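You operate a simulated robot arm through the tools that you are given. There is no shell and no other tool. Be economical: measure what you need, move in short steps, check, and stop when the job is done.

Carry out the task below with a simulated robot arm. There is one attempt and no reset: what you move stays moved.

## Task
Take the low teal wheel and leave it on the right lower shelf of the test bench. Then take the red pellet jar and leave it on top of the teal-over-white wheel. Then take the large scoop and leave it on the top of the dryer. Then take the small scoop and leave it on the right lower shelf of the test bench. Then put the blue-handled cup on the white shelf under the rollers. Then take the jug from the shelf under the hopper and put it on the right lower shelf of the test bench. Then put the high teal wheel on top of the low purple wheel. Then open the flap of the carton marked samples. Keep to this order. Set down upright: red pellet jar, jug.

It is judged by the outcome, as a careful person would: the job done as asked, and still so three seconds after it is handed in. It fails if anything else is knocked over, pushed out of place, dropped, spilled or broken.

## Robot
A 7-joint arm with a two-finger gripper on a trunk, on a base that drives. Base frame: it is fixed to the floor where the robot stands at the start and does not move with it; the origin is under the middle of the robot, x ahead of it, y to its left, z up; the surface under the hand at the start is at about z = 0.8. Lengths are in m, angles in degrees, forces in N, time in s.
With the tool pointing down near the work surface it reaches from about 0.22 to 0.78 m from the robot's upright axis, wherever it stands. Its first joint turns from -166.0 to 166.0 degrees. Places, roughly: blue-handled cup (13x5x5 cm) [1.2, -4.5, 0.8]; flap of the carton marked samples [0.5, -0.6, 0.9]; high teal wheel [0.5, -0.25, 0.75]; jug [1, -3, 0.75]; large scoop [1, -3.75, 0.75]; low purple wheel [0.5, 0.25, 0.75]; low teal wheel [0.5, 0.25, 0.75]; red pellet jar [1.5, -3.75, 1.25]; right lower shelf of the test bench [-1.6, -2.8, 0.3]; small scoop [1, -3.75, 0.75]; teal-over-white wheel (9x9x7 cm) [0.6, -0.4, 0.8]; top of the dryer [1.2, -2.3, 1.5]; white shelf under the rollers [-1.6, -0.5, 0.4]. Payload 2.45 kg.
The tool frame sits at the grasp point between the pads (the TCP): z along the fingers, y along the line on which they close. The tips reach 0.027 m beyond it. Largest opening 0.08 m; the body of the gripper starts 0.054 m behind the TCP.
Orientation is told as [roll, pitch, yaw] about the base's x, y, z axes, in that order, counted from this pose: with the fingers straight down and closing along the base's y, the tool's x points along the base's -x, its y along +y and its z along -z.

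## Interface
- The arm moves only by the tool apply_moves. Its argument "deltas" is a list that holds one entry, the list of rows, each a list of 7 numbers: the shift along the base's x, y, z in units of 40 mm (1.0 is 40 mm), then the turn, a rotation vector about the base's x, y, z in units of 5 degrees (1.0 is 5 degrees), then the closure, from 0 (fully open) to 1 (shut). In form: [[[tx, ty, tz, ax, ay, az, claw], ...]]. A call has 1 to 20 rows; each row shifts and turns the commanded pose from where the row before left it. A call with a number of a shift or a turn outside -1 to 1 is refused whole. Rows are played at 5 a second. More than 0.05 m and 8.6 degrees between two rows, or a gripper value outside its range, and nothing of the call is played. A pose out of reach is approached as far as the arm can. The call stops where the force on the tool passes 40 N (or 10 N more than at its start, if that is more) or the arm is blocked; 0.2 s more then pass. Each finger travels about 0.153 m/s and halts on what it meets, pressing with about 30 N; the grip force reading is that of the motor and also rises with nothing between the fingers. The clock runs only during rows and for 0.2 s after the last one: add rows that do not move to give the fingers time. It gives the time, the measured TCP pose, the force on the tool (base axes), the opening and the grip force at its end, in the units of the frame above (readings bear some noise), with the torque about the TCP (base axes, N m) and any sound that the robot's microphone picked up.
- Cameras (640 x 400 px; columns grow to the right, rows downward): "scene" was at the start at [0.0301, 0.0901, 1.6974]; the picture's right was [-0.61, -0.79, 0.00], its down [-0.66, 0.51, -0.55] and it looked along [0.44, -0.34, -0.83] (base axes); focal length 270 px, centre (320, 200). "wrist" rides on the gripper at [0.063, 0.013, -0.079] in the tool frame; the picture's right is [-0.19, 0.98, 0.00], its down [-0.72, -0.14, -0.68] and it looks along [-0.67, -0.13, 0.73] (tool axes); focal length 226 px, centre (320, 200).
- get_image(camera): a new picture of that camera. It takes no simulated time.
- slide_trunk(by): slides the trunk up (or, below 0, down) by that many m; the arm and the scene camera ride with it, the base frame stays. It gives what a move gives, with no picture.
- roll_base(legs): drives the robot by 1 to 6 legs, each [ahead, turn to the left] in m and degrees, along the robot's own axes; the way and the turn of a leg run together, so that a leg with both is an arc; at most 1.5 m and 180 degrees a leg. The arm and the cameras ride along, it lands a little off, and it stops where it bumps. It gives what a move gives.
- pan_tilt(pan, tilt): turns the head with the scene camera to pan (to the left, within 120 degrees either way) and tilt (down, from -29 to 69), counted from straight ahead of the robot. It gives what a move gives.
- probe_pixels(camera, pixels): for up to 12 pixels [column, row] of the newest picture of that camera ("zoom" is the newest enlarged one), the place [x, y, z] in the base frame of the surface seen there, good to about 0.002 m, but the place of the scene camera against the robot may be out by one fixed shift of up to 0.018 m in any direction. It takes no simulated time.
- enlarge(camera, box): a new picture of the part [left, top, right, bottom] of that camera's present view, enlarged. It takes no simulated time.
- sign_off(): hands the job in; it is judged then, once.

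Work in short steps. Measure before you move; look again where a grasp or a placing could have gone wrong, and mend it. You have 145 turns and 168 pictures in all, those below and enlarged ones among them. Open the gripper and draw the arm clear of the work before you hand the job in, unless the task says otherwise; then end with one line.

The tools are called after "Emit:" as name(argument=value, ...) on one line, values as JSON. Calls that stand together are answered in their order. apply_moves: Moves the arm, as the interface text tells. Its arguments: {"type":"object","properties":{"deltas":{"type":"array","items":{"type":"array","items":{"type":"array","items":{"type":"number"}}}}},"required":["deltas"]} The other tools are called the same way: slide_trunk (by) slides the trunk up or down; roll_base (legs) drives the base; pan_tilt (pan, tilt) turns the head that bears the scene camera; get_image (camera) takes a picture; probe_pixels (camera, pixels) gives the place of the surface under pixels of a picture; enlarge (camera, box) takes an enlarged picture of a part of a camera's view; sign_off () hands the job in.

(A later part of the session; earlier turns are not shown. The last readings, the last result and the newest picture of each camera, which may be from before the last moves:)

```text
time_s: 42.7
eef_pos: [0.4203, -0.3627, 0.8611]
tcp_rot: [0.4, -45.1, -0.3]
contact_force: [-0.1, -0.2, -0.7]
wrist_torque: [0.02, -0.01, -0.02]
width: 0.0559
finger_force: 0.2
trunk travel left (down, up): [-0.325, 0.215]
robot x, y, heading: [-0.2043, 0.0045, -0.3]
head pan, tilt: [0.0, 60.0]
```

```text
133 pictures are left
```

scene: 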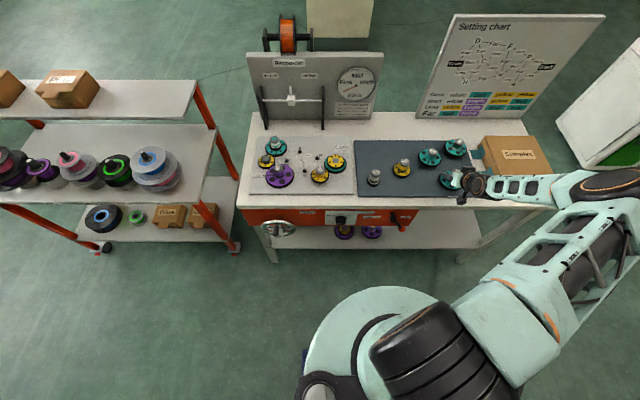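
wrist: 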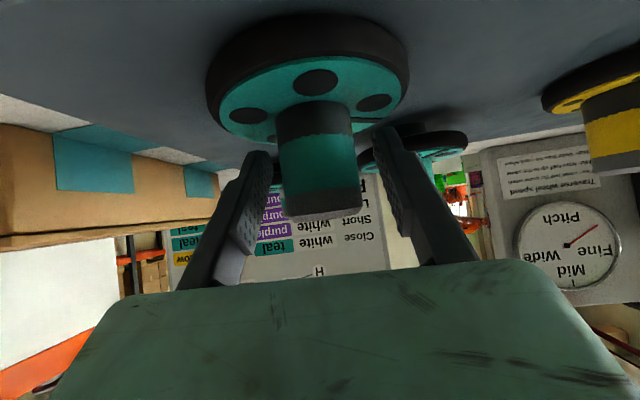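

Knob is between the fingers. Close, lift straight up 0.12, then pull back.

Emit:
apply_moves(deltas=[[[0, 0, 0, 0, 0, 0, 1], [0, 0, 0, 0, 0, 0, 1], [0, 0, 0, 0, 0, 0, 1], [0, 0, 0.6, 0, 0, 0, 1], [0, 0, 0.9, 0, 0, 0, 1], [0, 0, 0.9, 0, 0, 0, 1], [0, 0, 0.9, 0, 0, 0, 1], [-0.8, 0.5, 0.5, 0, 0, 0, 1], [-0.8, 0.5, 0.5, 0, 0, 0, 1], [-0.8, 0.5, 0.5, 0, 0, 0, 1], [0, 0, 0, 0, 0, 0, 1]]])

Emit:
get_image(camera="wrist")

```text
time_s: 45.1
eef_pos: [0.3242, -0.3033, 1.0495]
tcp_rot: [0.4, -45.1, -0.2]
contact_force: [0.1, 1.1, -1.6]
wrist_torque: [-0.03, -0.01, -0.02]
width: 0.0347
finger_force: 29.8
trunk travel left (down, up): [-0.325, 0.215]
robot x, y, heading: [-0.2002, -0.0013, -0.3]
head pan, tilt: [0.0, 60.0]
```

```text
132 pictures are left
```

wrist: 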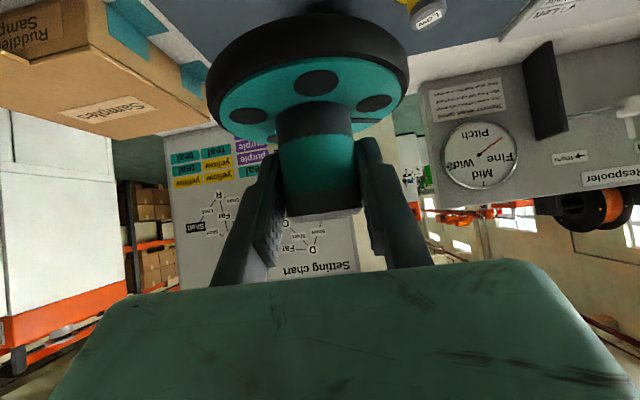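

Held, wheel upright. Now back a bit, and turn right ~102° to face the test-bench side; look from there.

Emit:
roll_base(legs=[[-0.2, 0], [0, -100]])

Emit:
pan_tilt(pan=-25, tilt=30)

Emit:
get_image(camera="scene")

```text
time_s: 51.0
eef_pos: [-0.7828, -0.4804, 1.0486]
tcp_rot: [0.3, -45.2, -98.3]
contact_force: [0.2, -0.8, 0.0]
wrist_torque: [0.0, -0.03, 0.04]
width: 0.0347
finger_force: 29.8
trunk travel left (down, up): [-0.325, 0.215]
robot x, y, heading: [-0.4037, 0.0036, -98.1]
head pan, tilt: [0.0, 60.0]
```

```text
time_s: 51.9
eef_pos: [-0.7825, -0.4792, 1.0489]
tcp_rot: [0.4, -45.1, -98.4]
contact_force: [0.8, 1.2, -0.2]
wrist_torque: [0.03, -0.04, -0.02]
width: 0.0347
finger_force: 30.1
trunk travel left (down, up): [-0.325, 0.215]
robot x, y, heading: [-0.4018, -0.0014, -98.3]
head pan, tilt: [-25.0, 30.0]
```

```text
131 pictures are left
```

scene: 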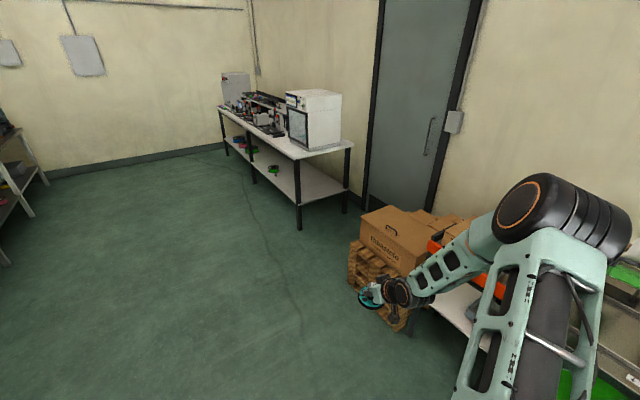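

Probe the pallet corner and bench leg positions for the drive.

Emit:
probe_pixels(camera="scene", pixels=[[352, 278], [380, 305], [350, 250], [297, 225], [273, 170], [300, 190], [325, 190], [380, 225]])

Emit:
enlarge(camera="scene", box=[200, 80, 360, 240])

```text
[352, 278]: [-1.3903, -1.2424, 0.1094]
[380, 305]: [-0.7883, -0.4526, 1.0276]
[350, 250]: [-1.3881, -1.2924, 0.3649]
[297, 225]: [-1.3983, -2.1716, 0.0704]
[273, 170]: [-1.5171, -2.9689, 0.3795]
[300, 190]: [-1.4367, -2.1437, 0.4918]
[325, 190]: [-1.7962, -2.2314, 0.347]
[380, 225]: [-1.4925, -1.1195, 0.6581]
```

```text
2.50 times, centred on (280, 160) of scene
```

zoom: 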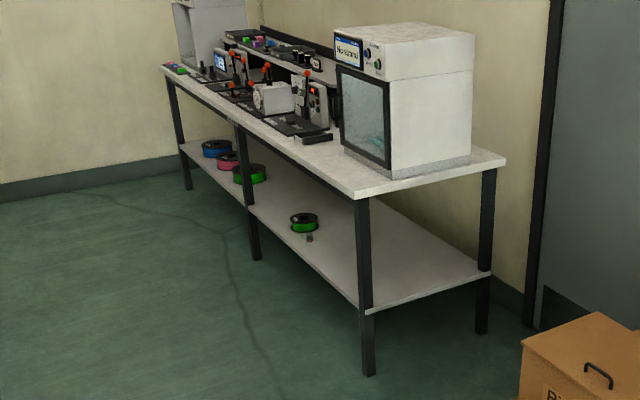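

Pallet front is at x=-1.39; path along x≈-0.5 is clear. Drive to about (-0.55,-2.55), then turn to face the bench (heading 180).

Emit:
roll_base(legs=[[0, 5], [1.3, 0], [1.25, 0], [0, -87]])

Emit:
pan_tilt(pan=0, tilt=40)

Emit:
get_image(camera="scene")

```text
time_s: 68.8
eef_pos: [-1.0752, -2.2677, 1.0484]
tcp_rot: [0.5, -45.2, 179.2]
contact_force: [-0.2, -0.5, -0.7]
wrist_torque: [0.01, 0.01, -0.01]
width: 0.0347
finger_force: 30.0
trunk travel left (down, up): [-0.325, 0.215]
robot x, y, heading: [-0.5428, -2.5776, 179.3]
head pan, tilt: [-25.0, 30.0]
```

```text
time_s: 69.7
eef_pos: [-1.0739, -2.2689, 1.0492]
tcp_rot: [0.4, -45.2, 179.2]
contact_force: [0.3, 0.3, -0.2]
wrist_torque: [0.01, -0.02, 0.0]
width: 0.0343
finger_force: 29.9
trunk travel left (down, up): [-0.325, 0.215]
robot x, y, heading: [-0.5466, -2.5771, 179.5]
head pan, tilt: [0.0, 40.0]
```

```text
129 pictures are left
```

scene: 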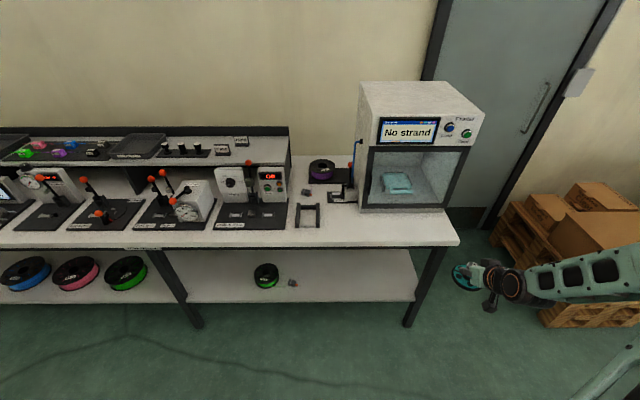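

Right lower shelf is free between pixels x 310–400. I lower the trunk fully and bring the wheel down in front of the shelf (still at x≈-1.07).

Emit:
slide_trunk(by=-0.32)

Emit:
apply_moves(deltas=[[[0, -0.4, -0.9, 0, 0, 0, 1], [0, -0.4, -0.9, 0, 0, 0, 1], [0, -0.4, -0.9, 0, 0, 0, 1], [0, -0.4, -0.9, 0, 0, 0, 1], [0, -0.4, -0.9, 0, 0, 0, 1], [0, -0.4, -0.9, 0, 0, 0, 1], [0, -0.4, -0.9, 0, 0, 0, 1], [0, -0.4, -0.5, 0, 0, 0, 1], [0, 0, 0, 0, 0, 0, 1]]])

Emit:
get_image(camera="scene")

Emit:
get_image(camera="wrist")

```text
time_s: 72.9
eef_pos: [-1.0736, -2.2671, 0.7281]
tcp_rot: [0.4, -45.2, 179.2]
contact_force: [0.0, -0.2, -0.3]
wrist_torque: [-0.01, 0.04, -0.03]
width: 0.0345
finger_force: 30.2
trunk travel left (down, up): [-0.005, 0.535]
robot x, y, heading: [-0.549, -2.5787, 179.5]
head pan, tilt: [0.0, 40.0]
```

```text
time_s: 74.9
eef_pos: [-1.0716, -2.3952, 0.4581]
tcp_rot: [0.5, -45.2, 179.2]
contact_force: [0.2, 0.3, -1.1]
wrist_torque: [-0.03, 0.02, 0.03]
width: 0.0346
finger_force: 30.3
trunk travel left (down, up): [-0.005, 0.535]
robot x, y, heading: [-0.5473, -2.5732, 179.2]
head pan, tilt: [0.0, 40.0]
```

```text
128 pictures are left
```

scene: 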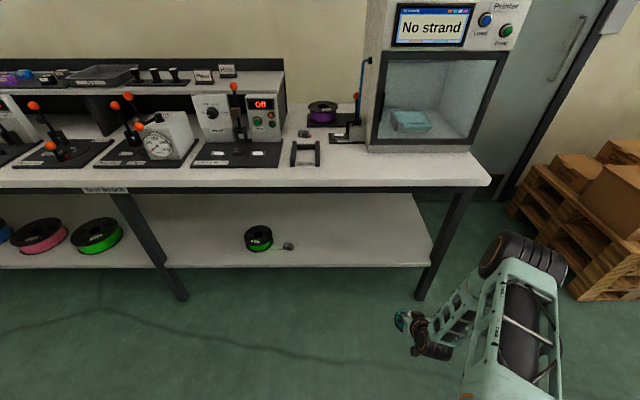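

```text
127 pictures are left
```

wrist: 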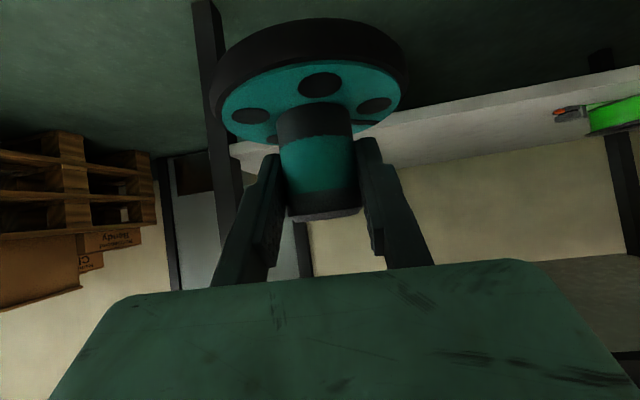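

Probe elbow and hand positions and the shelf/table edges to plan the advance.

Emit:
probe_pixels(camera="scene", pixels=[[495, 245], [520, 240], [560, 275], [450, 310], [405, 320], [360, 230], [360, 264], [420, 264], [430, 182], [300, 182], [260, 240], [288, 245]])

```text
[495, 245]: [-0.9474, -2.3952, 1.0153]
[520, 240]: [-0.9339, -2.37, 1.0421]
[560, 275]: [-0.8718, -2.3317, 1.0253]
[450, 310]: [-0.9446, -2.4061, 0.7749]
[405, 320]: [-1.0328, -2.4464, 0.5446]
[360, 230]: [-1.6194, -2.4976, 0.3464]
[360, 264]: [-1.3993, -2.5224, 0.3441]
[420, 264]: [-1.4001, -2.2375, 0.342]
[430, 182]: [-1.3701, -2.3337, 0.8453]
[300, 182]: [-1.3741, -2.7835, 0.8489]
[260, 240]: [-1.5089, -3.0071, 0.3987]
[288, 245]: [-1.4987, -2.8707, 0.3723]
```

The forearm is too upright here; I extend the arm 0.18 m forward (still short of the bench front at -1.37) to lower the forearm, then look.

Emit:
apply_moves(deltas=[[[-0.9, 0, -0.1, 0, 0, 0, 1], [-0.9, 0, -0.1, 0, 0, 0, 1], [-0.9, 0, -0.1, 0, 0, 0, 1], [-0.9, 0, 0, 0, 0, 0, 1], [-0.9, 0, 0, 0, 0, 0, 1], [0, 0, 0, 0, 0, 0, 1]]])

Emit:
get_image(camera="scene")

```text
time_s: 76.3
eef_pos: [-1.2534, -2.3939, 0.4472]
tcp_rot: [0.3, -45.1, 179.2]
contact_force: [0.1, -1.3, -1.3]
wrist_torque: [0.02, -0.01, -0.04]
width: 0.0345
finger_force: 29.8
trunk travel left (down, up): [-0.005, 0.535]
robot x, y, heading: [-0.5483, -2.5764, 179.5]
head pan, tilt: [0.0, 40.0]
```

```text
126 pictures are left
```

scene: 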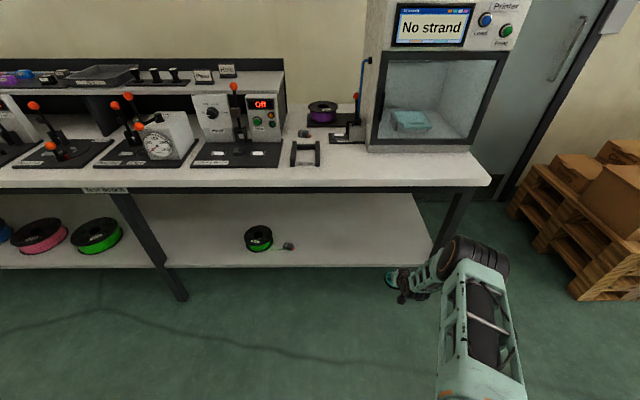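

Emit:
enlarge(camera="scene", box=[360, 220, 520, 320])

Emit:
probe_pixels(camera="scene", pixels=[[470, 240], [450, 240], [440, 255], [430, 265], [425, 280], [405, 285], [392, 278], [490, 260], [460, 270]])

```text
4.00 times, centred on (440, 270) of scene
```

zoom: 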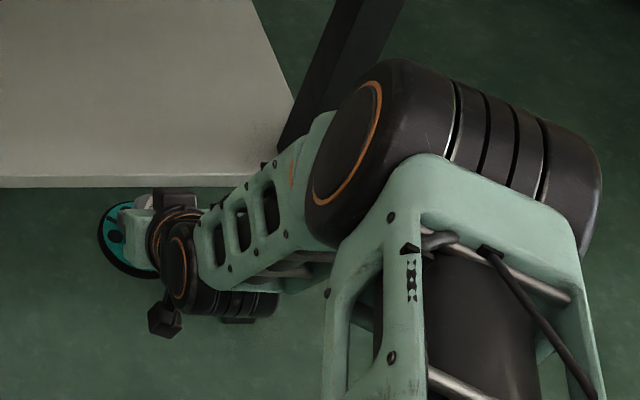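

```text
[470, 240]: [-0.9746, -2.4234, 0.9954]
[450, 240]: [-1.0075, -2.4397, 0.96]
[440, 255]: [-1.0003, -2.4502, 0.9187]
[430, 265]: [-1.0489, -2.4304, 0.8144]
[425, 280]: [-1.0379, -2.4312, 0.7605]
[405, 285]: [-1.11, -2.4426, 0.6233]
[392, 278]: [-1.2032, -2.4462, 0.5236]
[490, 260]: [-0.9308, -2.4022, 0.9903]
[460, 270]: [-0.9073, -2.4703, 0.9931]
```

Forearm at table height is 0.20 m behind the TCP, so I can drive ahead 0.24 m (TCP to ≈-1.49) with ~0.08 m clearance to the table edge.

Emit:
roll_base(legs=[[0.24, 0]])

Emit:
get_image(camera="wrist")

Emit:
enlarge(camera="scene", box=[320, 180, 560, 330])

```text
time_s: 78.0
eef_pos: [-1.4952, -2.3927, 0.4477]
tcp_rot: [0.4, -45.1, 179.2]
contact_force: [-0.5, -0.5, -1.1]
wrist_torque: [0.0, -0.03, -0.01]
width: 0.0345
finger_force: 30.5
trunk travel left (down, up): [-0.005, 0.535]
robot x, y, heading: [-0.789, -2.5725, 179.6]
head pan, tilt: [0.0, 40.0]
```

```text
124 pictures are left
```

wrist: 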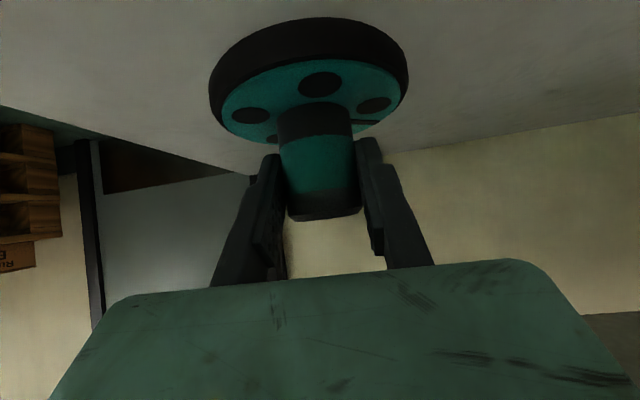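

```text
2.67 times, centred on (440, 255) of scene
```

zoom: 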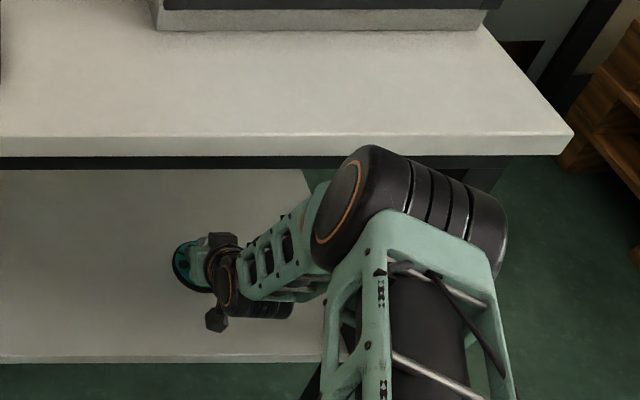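

Wheel is over the shelf. Probe the shelf height by the wrist camera.

Emit:
probe_pixels(camera="wrist", pixels=[[150, 90], [450, 60], [500, 100], [240, 160]])

Emit:
apply_moves(deltas=[[[0, 0, -0.6, 0, 0, 0, 1], [0, 0, -0.5, 0, 0, 0, 1], [0, 0, -0.25, 0, 0, 0, 1], [0, 0, 0, 0, 0, 0, 1]]])

```text
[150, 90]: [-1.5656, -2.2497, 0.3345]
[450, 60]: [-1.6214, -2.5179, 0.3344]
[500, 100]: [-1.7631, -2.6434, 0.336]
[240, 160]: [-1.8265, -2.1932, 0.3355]
```

```text
time_s: 79.0
eef_pos: [-1.4952, -2.3931, 0.3918]
tcp_rot: [0.4, -45.1, 179.3]
contact_force: [-0.2, -0.6, -1.7]
wrist_torque: [-0.06, 0.02, 0.0]
width: 0.0347
finger_force: 29.9
trunk travel left (down, up): [-0.005, 0.535]
robot x, y, heading: [-0.7902, -2.5748, 179.5]
head pan, tilt: [0.0, 40.0]
```

Shelf is at 0.3345, so contact at TCP ≈0.384. Lower 8 mm, release, then back out along the tool axis.

Emit:
apply_moves(deltas=[[[0, 0, -0.1, 0, 0, 0, 1], [0, 0, -0.08, 0, 0, 0, 1], [0, 0, 0, 0, 0, 0, 1]]])

Emit:
apply_moves(deltas=[[[0, 0, 0, 0, 0, 0, 0.3], [0, 0, 0, 0, 0, 0, 0.3], [0.4, 0, 0.4, 0, 0, 0, 0.3], [0.6, 0, 0.5, 0, 0, 0, 0.3], [0.6, 0, 0.5, 0, 0, 0, 0.3], [0, 0, 0, 0, 0, 0, 0.3]]])

Emit:
get_image(camera="wrist")

```text
time_s: 79.8
eef_pos: [-1.4962, -2.3928, 0.3841]
tcp_rot: [0.5, -45.1, 179.2]
contact_force: [-0.3, 0.1, -2.6]
wrist_torque: [-0.01, 0.01, 0.03]
width: 0.0344
finger_force: 30.2
trunk travel left (down, up): [-0.005, 0.535]
robot x, y, heading: [-0.7921, -2.5719, 179.5]
head pan, tilt: [0.0, 40.0]
```

```text
time_s: 81.2
eef_pos: [-1.4309, -2.3925, 0.4417]
tcp_rot: [0.5, -45.1, 179.3]
contact_force: [0.5, 0.2, -0.1]
wrist_torque: [-0.01, -0.02, -0.01]
width: 0.056
finger_force: 0.1
trunk travel left (down, up): [-0.005, 0.535]
robot x, y, heading: [-0.7905, -2.574, 179.7]
head pan, tilt: [0.0, 40.0]
```

```text
122 pictures are left
```

wrist: 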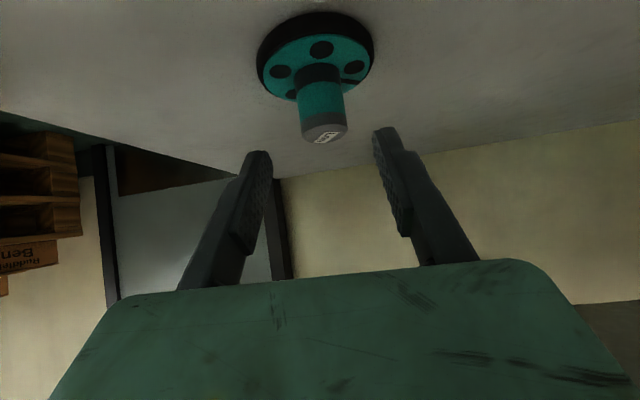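

Teal Low stands on the shelf. Back out, raise, and turn around toward the other bench (jar/scoops near (1..1.5,-3.75)).

Emit:
roll_base(legs=[[-0.4, 0]])

Emit:
slide_trunk(by=0.32)

Emit:
apply_moves(deltas=[[[0.8, 0.2, 0.8, 0, 0, 0, 0.3], [0.8, 0.2, 0.8, 0, 0, 0, 0.3], [0.8, 0.2, 0.8, 0, 0, 0, 0.3], [0.8, 0.2, 0.8, 0, 0, 0, 0.3], [0.8, 0.2, 0.8, 0, 0, 0, 0.3], [0.5, 0.2, 0.9, 0, 0, 0, 0.3], [0, 0, 0, 0, 0, 0, 0.3]]])

Emit:
roll_base(legs=[[0, 130]])

Emit:
get_image(camera="scene")

```text
time_s: 83.7
eef_pos: [-1.0333, -2.397, 0.4407]
tcp_rot: [0.5, -45.1, 179.3]
contact_force: [-0.1, 0.1, 0.3]
wrist_torque: [0.01, -0.03, 0.0]
width: 0.056
finger_force: 0.0
trunk travel left (down, up): [-0.005, 0.535]
robot x, y, heading: [-0.3926, -2.5782, 179.6]
head pan, tilt: [0.0, 40.0]
```

```text
time_s: 86.9
eef_pos: [-1.033, -2.3952, 0.7626]
tcp_rot: [0.4, -45.1, 179.3]
contact_force: [-0.1, 0.6, 0.1]
wrist_torque: [0.01, -0.03, 0.04]
width: 0.0559
finger_force: 0.0
trunk travel left (down, up): [-0.325, 0.215]
robot x, y, heading: [-0.389, -2.5789, 179.7]
head pan, tilt: [0.0, 40.0]
```

```text
time_s: 88.5
eef_pos: [-0.8533, -2.3499, 0.9596]
tcp_rot: [0.3, -45.1, 179.4]
contact_force: [-0.7, 0.4, 0.6]
wrist_torque: [-0.02, 0.02, -0.01]
width: 0.056
finger_force: 0.0
trunk travel left (down, up): [-0.325, 0.215]
robot x, y, heading: [-0.3938, -2.5785, 179.6]
head pan, tilt: [0.0, 40.0]
```

```text
time_s: 94.4
eef_pos: [-0.2749, -3.0792, 0.9602]
tcp_rot: [0.3, -45.1, -51.4]
contact_force: [-0.5, -1.1, -1.1]
wrist_torque: [0.05, 0.03, -0.01]
width: 0.0559
finger_force: 0.0
trunk travel left (down, up): [-0.325, 0.215]
robot x, y, heading: [-0.3921, -2.5804, -51.0]
head pan, tilt: [0.0, 40.0]
```

```text
121 pictures are left
```

scene: 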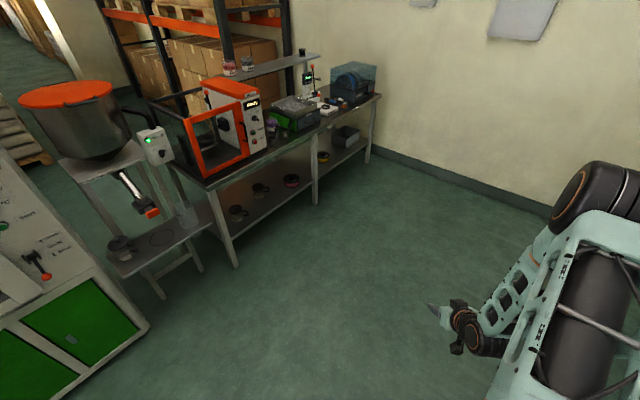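

I see hopper with jug (122,245), the bench with jars on a high shelf (235,65). Enlarge these.

Emit:
enlarge(camera="scene", box=[200, 40, 392, 160])

Emit:
probe_pixels(camera="zoom", pixels=[[100, 95], [160, 85], [95, 65], [155, 65], [130, 112], [230, 300], [320, 260], [410, 225], [300, 110], [350, 300], [230, 240], [400, 260]])

Emit:
enlarge(camera="scene", box=[60, 160, 380, 280])

```text
3.33 times, centred on (296, 100) of scene
```

zoom: 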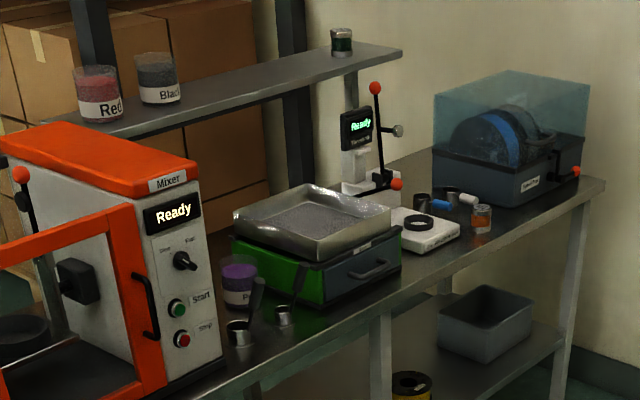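

```text
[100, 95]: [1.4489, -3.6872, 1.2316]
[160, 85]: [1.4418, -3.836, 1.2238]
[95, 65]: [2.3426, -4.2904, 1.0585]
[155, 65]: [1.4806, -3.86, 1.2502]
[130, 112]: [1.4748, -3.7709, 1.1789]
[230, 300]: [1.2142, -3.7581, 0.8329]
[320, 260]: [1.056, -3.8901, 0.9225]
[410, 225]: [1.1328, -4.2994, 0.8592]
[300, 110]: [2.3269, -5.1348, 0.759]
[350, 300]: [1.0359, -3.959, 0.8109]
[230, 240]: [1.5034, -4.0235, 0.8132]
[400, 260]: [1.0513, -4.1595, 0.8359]
```

```text
2.00 times, centred on (220, 220) of scene
```

zoom: 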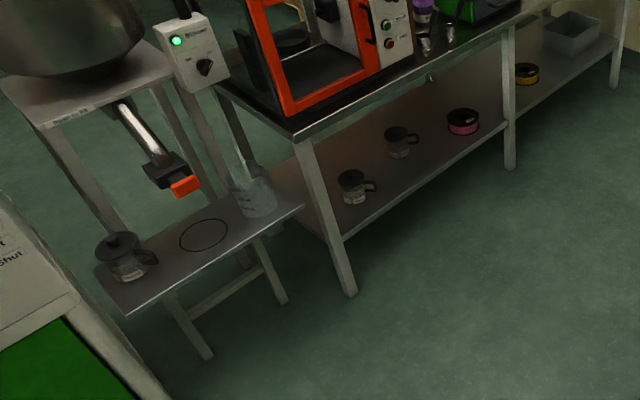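

Jar label "Red" front at (1.449,-3.687,1.23), shelf ~1.175. I drive nearer to about (0.25,-3.5) facing +x for better measurement.

Emit:
roll_base(legs=[[1.12, 0], [0, 51]])

Emit:
pan_tilt(pan=-8, tilt=32)

Emit:
get_image(camera="scene")

```text
time_s: 102.6
eef_pos: [0.7963, -3.6603, 0.9591]
tcp_rot: [0.4, -45.1, 1.7]
contact_force: [0.0, 0.0, -0.3]
wrist_torque: [0.01, 0.0, 0.0]
width: 0.0562
finger_force: 0.0
trunk travel left (down, up): [-0.325, 0.215]
robot x, y, heading: [0.3244, -3.4548, 2.1]
head pan, tilt: [0.0, 40.0]
```

```text
time_s: 103.3
eef_pos: [0.7968, -3.6592, 0.9604]
tcp_rot: [0.4, -45.0, 1.9]
contact_force: [0.1, 0.0, 0.1]
wrist_torque: [0.03, 0.01, 0.04]
width: 0.0561
finger_force: 0.1
trunk travel left (down, up): [-0.325, 0.215]
robot x, y, heading: [0.3219, -3.4524, 1.7]
head pan, tilt: [-8.0, 32.0]
```

```text
118 pictures are left
```

scene: 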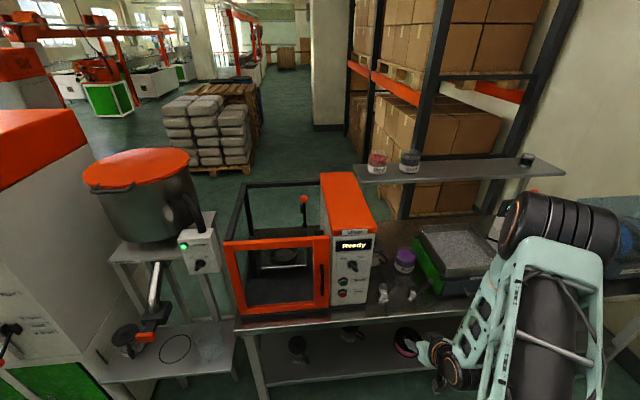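

Emit:
enlarge(camera="scene", box=[330, 140, 490, 240])

Emit:
probe_pixels(camera="zoom", pixels=[[155, 85], [190, 85], [228, 85], [190, 55], [190, 105], [320, 85], [285, 85], [190, 125], [360, 130], [110, 118], [110, 180], [250, 145]])

Emit:
enlarge(camera="scene", box=[330, 230, 458, 310])

Emit:
probe_pixels(camera="zoom", pixels=[[270, 290], [263, 320], [278, 345], [405, 300], [400, 330], [370, 150], [330, 150], [340, 330], [340, 380], [200, 330], [430, 250], [265, 365]])

```text
4.00 times, centred on (410, 190) of scene
```

zoom: 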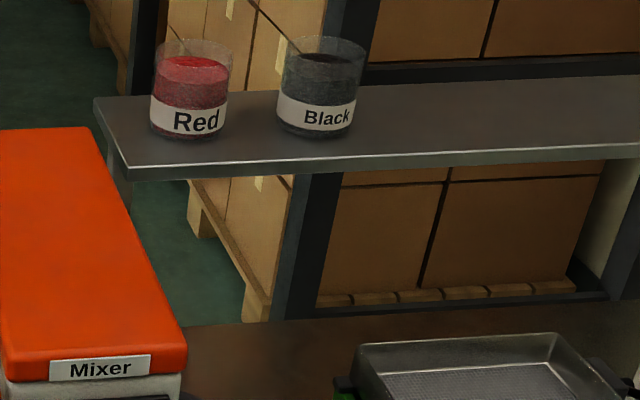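

```text
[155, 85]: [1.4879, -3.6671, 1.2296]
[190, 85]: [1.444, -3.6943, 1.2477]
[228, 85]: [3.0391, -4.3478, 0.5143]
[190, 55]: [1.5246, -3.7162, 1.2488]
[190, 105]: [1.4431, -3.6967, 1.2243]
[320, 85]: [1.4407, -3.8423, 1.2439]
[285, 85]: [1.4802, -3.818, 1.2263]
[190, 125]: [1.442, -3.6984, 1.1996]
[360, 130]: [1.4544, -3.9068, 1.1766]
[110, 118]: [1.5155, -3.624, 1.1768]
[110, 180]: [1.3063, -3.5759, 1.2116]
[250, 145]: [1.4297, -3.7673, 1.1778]
```

```text
5.00 times, centred on (394, 270) of scene
```

zoom: 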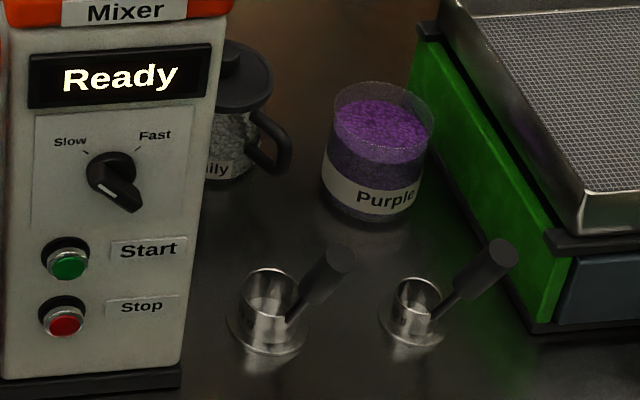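

```text
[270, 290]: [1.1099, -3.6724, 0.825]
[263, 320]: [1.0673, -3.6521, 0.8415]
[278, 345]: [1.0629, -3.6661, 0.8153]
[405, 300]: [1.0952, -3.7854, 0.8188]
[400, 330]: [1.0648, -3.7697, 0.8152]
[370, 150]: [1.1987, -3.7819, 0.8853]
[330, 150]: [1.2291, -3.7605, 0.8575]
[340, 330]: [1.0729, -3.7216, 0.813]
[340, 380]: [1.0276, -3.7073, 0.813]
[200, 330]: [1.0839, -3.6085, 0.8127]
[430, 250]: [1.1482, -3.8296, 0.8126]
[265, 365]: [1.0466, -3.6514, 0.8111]
```

The jar is open and full (keep level), axis ≈(1.48,-3.705), rim ≈1.26, diameter ≈0.075. I raise the trunk and arm to look at it with the wrist camera.

Emit:
slide_trunk(by=0.21)

Emit:
apply_moves(deltas=[[[0, 0, 0.9, 0, 0, 0, 0], [0, 0, 0.9, 0, 0, 0, 0], [0, 0, 0.9, 0, 0, 0, 0], [0, 0, 0.9, 0, 0, 0, 0], [0.5, -0.1, 0.6, 0, 0, 0, 0], [0.9, -0.2, 0, 0, 0, 0, 0], [0.9, -0.2, 0, 0, 0, 0, 0], [0.9, -0.2, 0, 0, 0, 0, 0], [0, 0, 0, 0, 0, 0, 0]]])

Emit:
get_image(camera="wrist")

Emit:
get_image(camera="scene")

```text
time_s: 105.5
eef_pos: [0.7962, -3.6606, 1.1699]
tcp_rot: [0.4, -45.1, 1.8]
contact_force: [0.3, 0.5, -0.2]
wrist_torque: [0.01, 0.02, 0.02]
width: 0.0561
finger_force: 0.1
trunk travel left (down, up): [-0.535, 0.005]
robot x, y, heading: [0.3255, -3.451, 2.0]
head pan, tilt: [-8.0, 32.0]
```

```text
time_s: 107.5
eef_pos: [0.9231, -3.6841, 1.3376]
tcp_rot: [0.4, -45.1, 1.8]
contact_force: [0.6, 0.0, -0.1]
wrist_torque: [-0.02, -0.01, -0.01]
width: 0.0798
finger_force: 0.1
trunk travel left (down, up): [-0.535, 0.005]
robot x, y, heading: [0.3236, -3.4494, 2.1]
head pan, tilt: [-8.0, 32.0]
```

```text
115 pictures are left
```

wrist: 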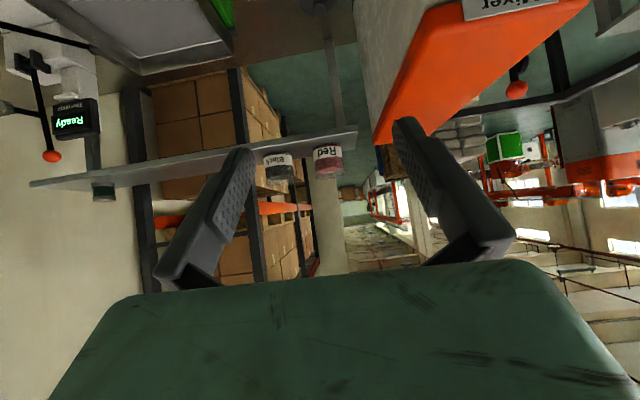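

```text
114 pictures are left
```

scene: 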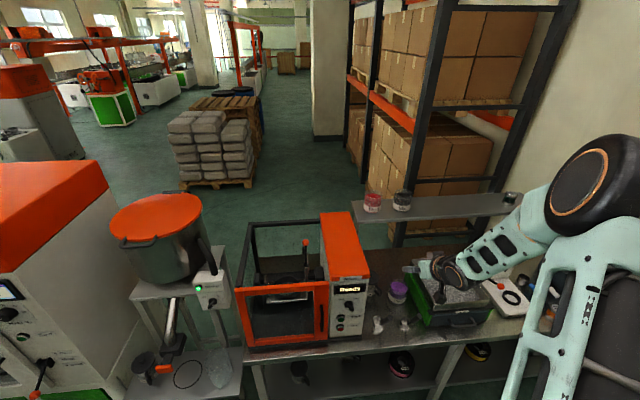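

Red jar at wrist (327,160). Enlarge and probe.

Emit:
enlarge(camera="wrist", box=[288, 130, 368, 180])

Emit:
probe_pixels(camera="zoom", pixels=[[205, 200], [430, 200], [320, 200], [315, 370], [315, 330], [205, 300], [430, 300], [320, 165], [500, 40], [100, 150], [250, 120], [320, 120]])

```text
8.00 times, centred on (328, 155) of wrist
```

zoom: 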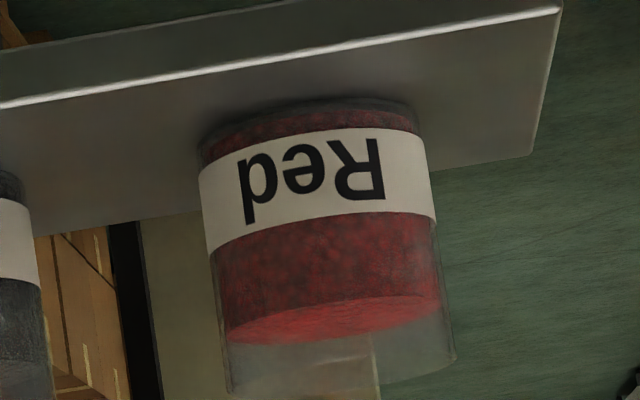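

```text
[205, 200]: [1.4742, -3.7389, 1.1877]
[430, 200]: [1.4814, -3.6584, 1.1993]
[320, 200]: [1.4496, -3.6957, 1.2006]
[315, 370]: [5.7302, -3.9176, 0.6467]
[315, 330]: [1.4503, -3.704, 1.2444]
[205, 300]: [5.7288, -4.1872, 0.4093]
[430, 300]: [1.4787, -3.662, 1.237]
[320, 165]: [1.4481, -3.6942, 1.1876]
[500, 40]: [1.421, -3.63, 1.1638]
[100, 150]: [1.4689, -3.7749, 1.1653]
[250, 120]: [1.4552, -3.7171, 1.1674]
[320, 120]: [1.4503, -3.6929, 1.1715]
```

The jar's diameter measures ≈0.083, about too wide to straddle. I check bench front and lower shelf edges, and the rim more accurately.

Emit:
probe_pixels(camera="scene", pixels=[[330, 350], [400, 345], [262, 385], [440, 370], [372, 195], [365, 202], [379, 202], [340, 275], [366, 275], [405, 290], [398, 292], [375, 320]])

Emit:
enlarge(camera="scene", box=[340, 180, 420, 230])

Emit:
probe_pixels(camera="zoom", pixels=[[185, 190], [325, 190], [255, 200], [255, 250], [190, 120], [325, 120], [255, 165], [255, 100], [195, 215], [318, 215], [180, 160], [332, 160]])

```text
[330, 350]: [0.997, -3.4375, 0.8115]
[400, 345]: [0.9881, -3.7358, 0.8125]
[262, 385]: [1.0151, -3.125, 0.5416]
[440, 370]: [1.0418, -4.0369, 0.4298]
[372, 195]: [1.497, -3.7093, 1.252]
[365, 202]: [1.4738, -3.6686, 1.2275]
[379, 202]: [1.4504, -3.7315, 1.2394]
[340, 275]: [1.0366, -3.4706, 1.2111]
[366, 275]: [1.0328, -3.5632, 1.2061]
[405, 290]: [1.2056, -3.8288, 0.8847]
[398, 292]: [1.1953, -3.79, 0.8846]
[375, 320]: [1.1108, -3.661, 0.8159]
```

```text
8.00 times, centred on (380, 205) of scene
```

zoom: 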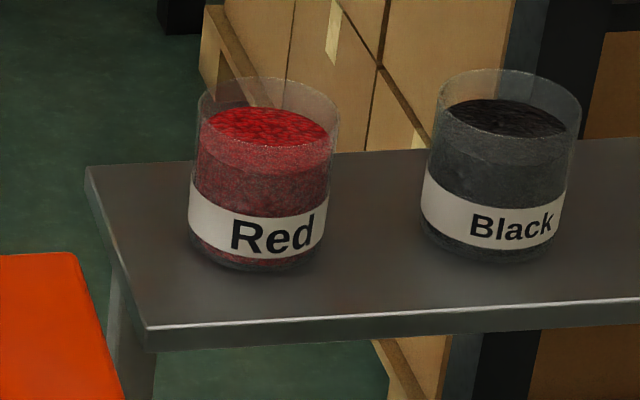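

```text
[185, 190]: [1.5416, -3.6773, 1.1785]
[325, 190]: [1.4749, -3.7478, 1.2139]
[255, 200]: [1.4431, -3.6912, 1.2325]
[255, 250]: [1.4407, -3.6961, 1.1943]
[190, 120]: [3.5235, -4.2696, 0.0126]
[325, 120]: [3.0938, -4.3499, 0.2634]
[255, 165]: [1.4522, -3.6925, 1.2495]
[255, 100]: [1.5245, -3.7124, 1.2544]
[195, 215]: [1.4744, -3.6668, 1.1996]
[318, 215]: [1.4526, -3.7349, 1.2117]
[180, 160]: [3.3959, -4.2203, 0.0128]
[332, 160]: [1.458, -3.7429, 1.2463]
```

The jar is ≈0.085 wide, so I'll grip its +y side wall at the rim (pellets are ~24 mm below the rim). Drive forward 0.28 m with TCP at z 1.34, clear of everything, and look.

Emit:
roll_base(legs=[[0.28, -2]])

Emit:
get_image(camera="wrist")

Emit:
get_image(camera="scene")

```text
time_s: 109.5
eef_pos: [1.2007, -3.7031, 1.3374]
tcp_rot: [0.4, -45.1, -0.4]
contact_force: [-0.3, 0.1, -1.3]
wrist_torque: [-0.01, 0.0, 0.01]
width: 0.0799
finger_force: 0.0
trunk travel left (down, up): [-0.535, 0.005]
robot x, y, heading: [0.6106, -3.4472, -0.4]
head pan, tilt: [-8.0, 32.0]
```

```text
111 pictures are left
```

wrist: 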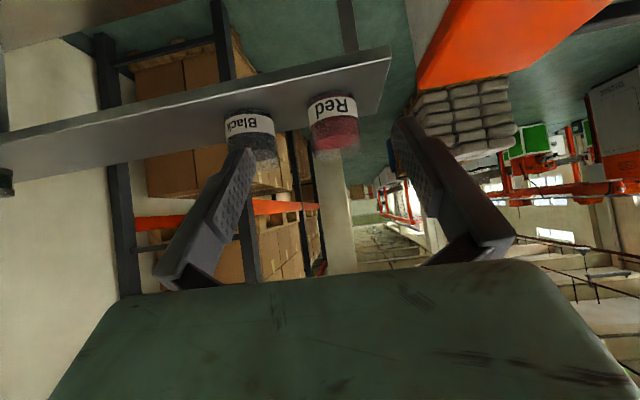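

```text
110 pictures are left
```

scene: 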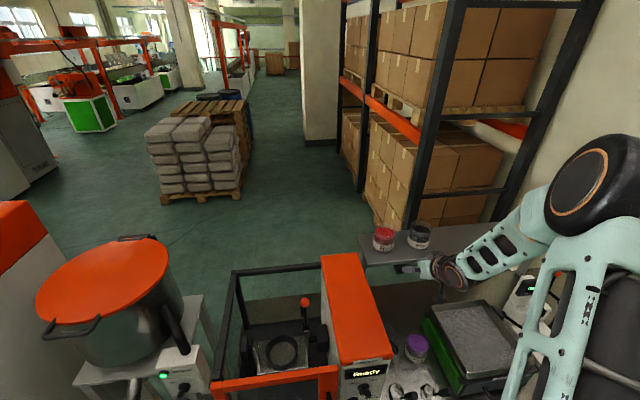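

No bump. Measure the jar again from the wrist at this closer range.

Emit:
enlarge(camera="wrist", box=[280, 80, 376, 140])

Emit:
enlarge(camera="wrist", box=[288, 110, 368, 160])

Emit:
probe_pixels(camera="zoom", pixels=[[190, 150], [575, 60], [380, 80], [390, 200], [400, 240], [400, 270], [180, 60], [560, 30], [560, 200], [230, 270], [570, 100], [185, 100]])

```text
6.67 times, centred on (328, 110) of wrist
```

zoom: 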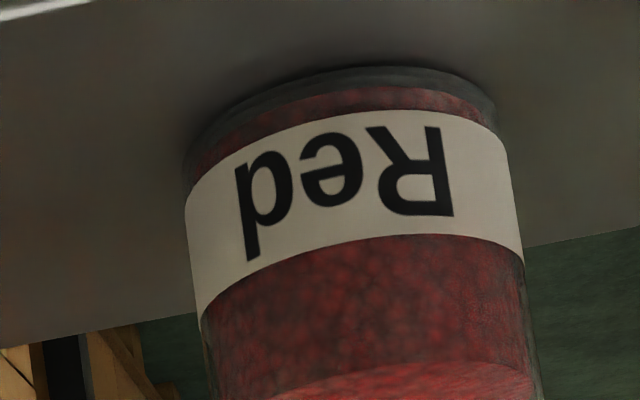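

```text
8.00 times, centred on (328, 135) of wrist
```

zoom: 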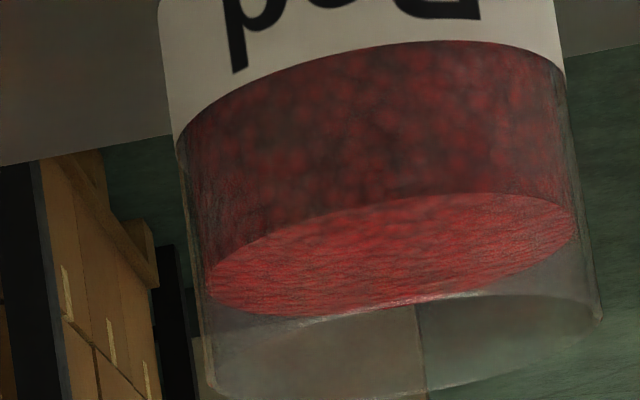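

```text
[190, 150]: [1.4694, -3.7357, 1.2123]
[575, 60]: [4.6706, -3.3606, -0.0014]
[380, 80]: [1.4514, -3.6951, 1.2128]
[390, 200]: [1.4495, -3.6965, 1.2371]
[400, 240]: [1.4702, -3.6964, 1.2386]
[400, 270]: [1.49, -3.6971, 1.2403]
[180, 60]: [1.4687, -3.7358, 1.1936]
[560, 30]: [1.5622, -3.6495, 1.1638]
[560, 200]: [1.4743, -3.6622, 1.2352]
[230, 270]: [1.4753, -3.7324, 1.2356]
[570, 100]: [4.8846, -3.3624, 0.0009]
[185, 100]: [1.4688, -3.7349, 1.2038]
```

Jar: axis ≈(1.489,-3.698), r≈0.043, rim ≈1.271, pellets 1.239. I move above its +y wall: TCP (1.483,-3.656,1.33), fully open.

Emit:
apply_moves(deltas=[[[0.9, 0.15, 0, 0, 0, 0, 0], [0.9, 0.15, 0, 0, 0, 0, 0], [0.9, 0.15, 0, 0, 0, 0, 0], [0.9, 0.15, 0, 0, 0, 0, 0], [0.9, 0.15, 0, 0, 0, 0, 0], [0.9, 0.15, 0, 0, 0, 0, 0], [0.9, 0.15, 0, 0, 0, 0, 0], [0.75, 0.12, 0, 0, 0, 0, 0], [0, 0, 0, 0, 0, 0, 0]]])

Emit:
get_image(camera="wrist")

Emit:
enlarge(camera="scene", box=[340, 180, 500, 280])

```text
time_s: 111.5
eef_pos: [1.4799, -3.6565, 1.3407]
tcp_rot: [0.4, -45.1, -0.4]
contact_force: [-0.1, 0.0, 0.2]
wrist_torque: [0.01, -0.04, 0.02]
width: 0.0801
finger_force: 0.0
trunk travel left (down, up): [-0.535, 0.005]
robot x, y, heading: [0.6101, -3.4412, -0.0]
head pan, tilt: [-8.0, 32.0]
```

```text
107 pictures are left
```

wrist: 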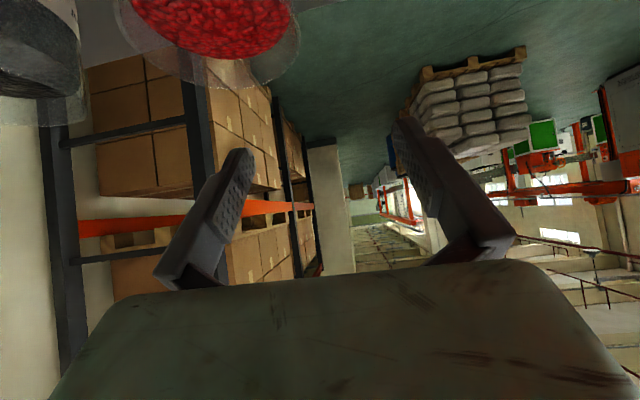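

```text
4.00 times, centred on (420, 230) of scene
```

zoom: 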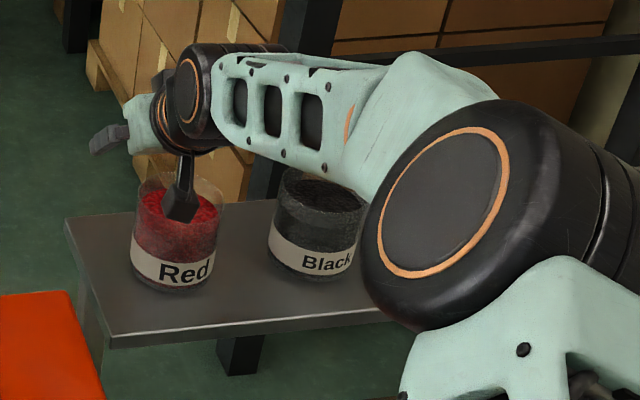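

Check the forearm's height over the black jar, the camera housing, and re-measure the jar (pellet surface and rim) from here.

Emit:
probe_pixels(camera="zoom", pixels=[[300, 165], [240, 140], [180, 210], [320, 190], [340, 165], [200, 130], [110, 140]])

Emit:
probe_pixels(camera="wrist", pixels=[[215, 20], [290, 20], [140, 20], [215, 55], [300, 20], [298, 45], [240, 85], [180, 75]])

Emit:
enlarge(camera="wrist", box=[100, 0, 340, 150])

```text
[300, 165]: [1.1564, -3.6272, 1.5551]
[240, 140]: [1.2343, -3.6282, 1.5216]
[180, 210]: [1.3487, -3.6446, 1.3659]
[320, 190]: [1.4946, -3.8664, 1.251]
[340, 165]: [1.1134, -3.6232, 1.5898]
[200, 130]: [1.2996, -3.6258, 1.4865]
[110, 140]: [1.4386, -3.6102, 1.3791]
```

```text
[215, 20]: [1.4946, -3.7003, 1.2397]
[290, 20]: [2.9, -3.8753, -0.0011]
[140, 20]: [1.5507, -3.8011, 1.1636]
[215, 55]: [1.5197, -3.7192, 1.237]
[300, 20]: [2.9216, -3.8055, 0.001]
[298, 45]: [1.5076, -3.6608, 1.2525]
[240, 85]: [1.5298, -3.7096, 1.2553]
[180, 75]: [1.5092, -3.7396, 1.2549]
```

```text
2.67 times, centred on (220, 75) of wrist
```

zoom: 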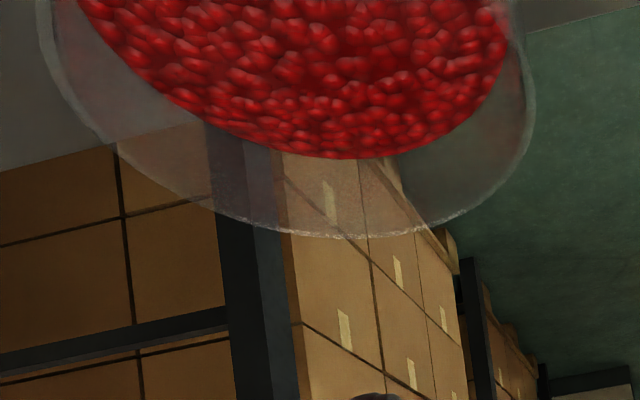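

Jar axis ≈(1.489,-3.700), rim ≈1.257, wall at y≈-3.659; pellets 1.239. Descend so the finger tips dip ~14 mm below the rim without touching pellets (TCP z 1.268).

Emit:
apply_moves(deltas=[[[-0.1, -0.06, -0.5, 0, 0, 0, 0], [0, 0, -0.5, 0, 0, 0, 0], [0, 0, -0.4, 0, 0, 0, 0], [0, 0, -0.25, 0, 0, 0, 0], [0, 0, -0.15, 0, 0, 0, 0], [0, 0, 0, 0, 0, 0, 0]]])

Emit:
get_image(camera="wrist")

Emit:
enlarge(camera="scene", box=[340, 190, 436, 250])

```text
time_s: 112.9
eef_pos: [1.478, -3.6585, 1.2666]
tcp_rot: [0.4, -45.1, -0.4]
contact_force: [-0.5, 0.3, 0.0]
wrist_torque: [0.0, 0.04, -0.02]
width: 0.08
finger_force: 0.1
trunk travel left (down, up): [-0.535, 0.005]
robot x, y, heading: [0.6112, -3.4474, -0.1]
head pan, tilt: [-8.0, 32.0]
```

```text
104 pictures are left
```

wrist: 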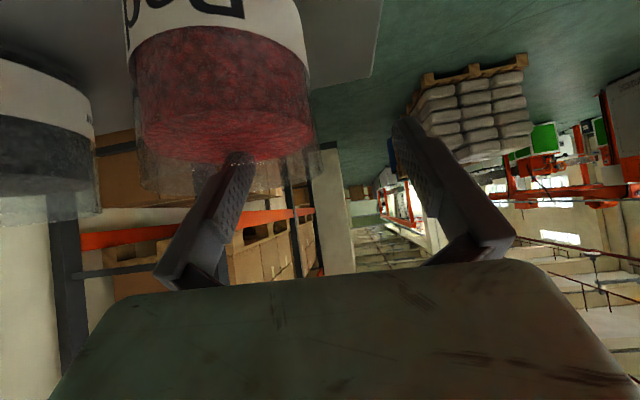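

```text
6.67 times, centred on (388, 220) of scene
```

zoom: 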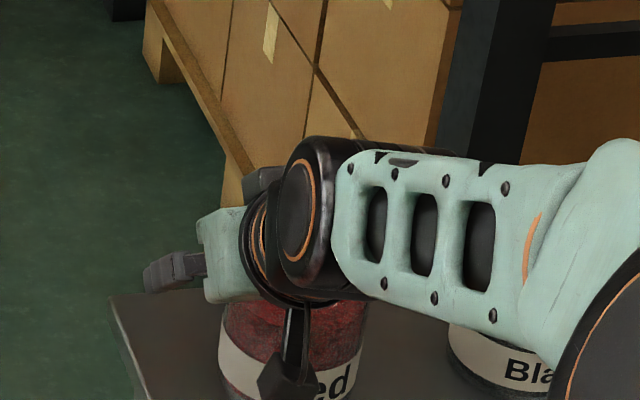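

No contact; the inner finger is inside the jar. Close gently and read.

Emit:
apply_moves(deltas=[[[0, 0, 0, 0, 0, 0, 0.5], [0, 0, 0, 0, 0, 0, 0.8], [0, 0, 0, 0, 0, 0, 1], [0, 0, 0, 0, 0, 0, 1], [0, 0, 0, 0, 0, 0, 1]]])

Emit:
get_image(camera="wrist")

```text
time_s: 114.1
eef_pos: [1.4777, -3.6589, 1.2652]
tcp_rot: [0.4, -45.1, -0.4]
contact_force: [-0.3, -1.5, 0.1]
wrist_torque: [0.04, 0.05, 0.04]
width: 0.0058
finger_force: 29.9
trunk travel left (down, up): [-0.535, 0.005]
robot x, y, heading: [0.6109, -3.445, -0.1]
head pan, tilt: [-8.0, 32.0]
```

```text
102 pictures are left
```

wrist: 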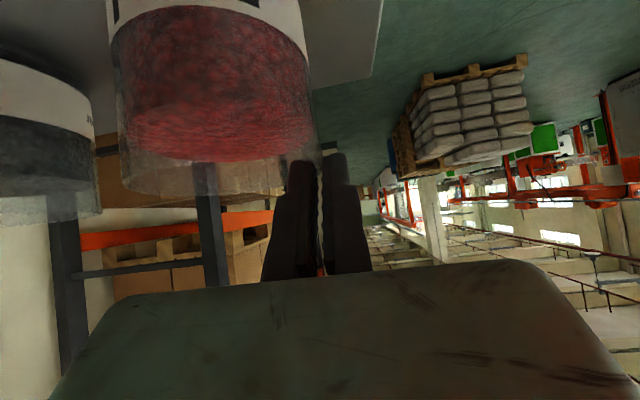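

Wall is gripped (width 5.8 mm). Lift 20 mm slowly and check.

Emit:
apply_moves(deltas=[[[0, 0, 0.1, 0, 0, 0, 1], [0, 0, 0.1, 0, 0, 0, 1], [0, 0, 0.15, 0, 0, 0, 1], [0, 0, 0.15, 0, 0, 0, 1], [0, 0, 0, 0, 0, 0, 1], [0, 0, 0, 0, 0, 0, 1]]])

Emit:
get_image(camera="wrist")

Emit:
enlarge(camera="scene", box=[340, 190, 436, 250])

```text
time_s: 115.5
eef_pos: [1.4776, -3.6584, 1.2829]
tcp_rot: [0.4, -45.2, -0.4]
contact_force: [0.6, 0.5, -2.3]
wrist_torque: [0.12, 0.01, 0.02]
width: 0.0063
finger_force: 29.8
trunk travel left (down, up): [-0.535, 0.005]
robot x, y, heading: [0.6106, -3.4471, -0.1]
head pan, tilt: [-8.0, 32.0]
```

```text
101 pictures are left
```

wrist: 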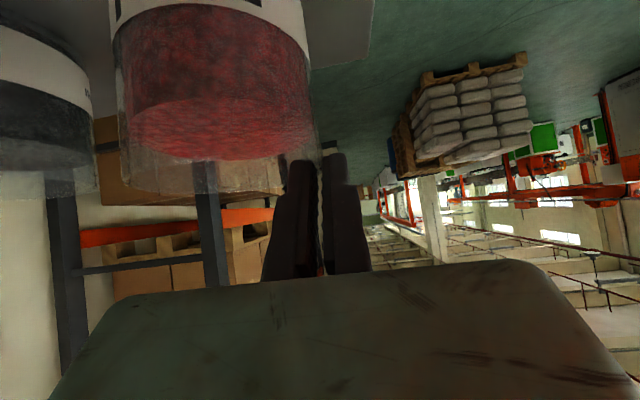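

```text
6.67 times, centred on (388, 220) of scene
```

zoom: 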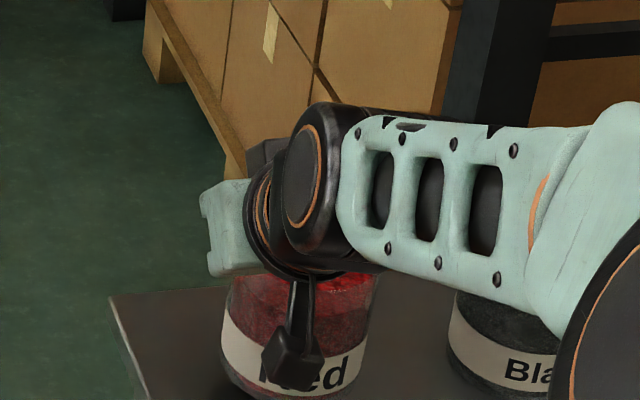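

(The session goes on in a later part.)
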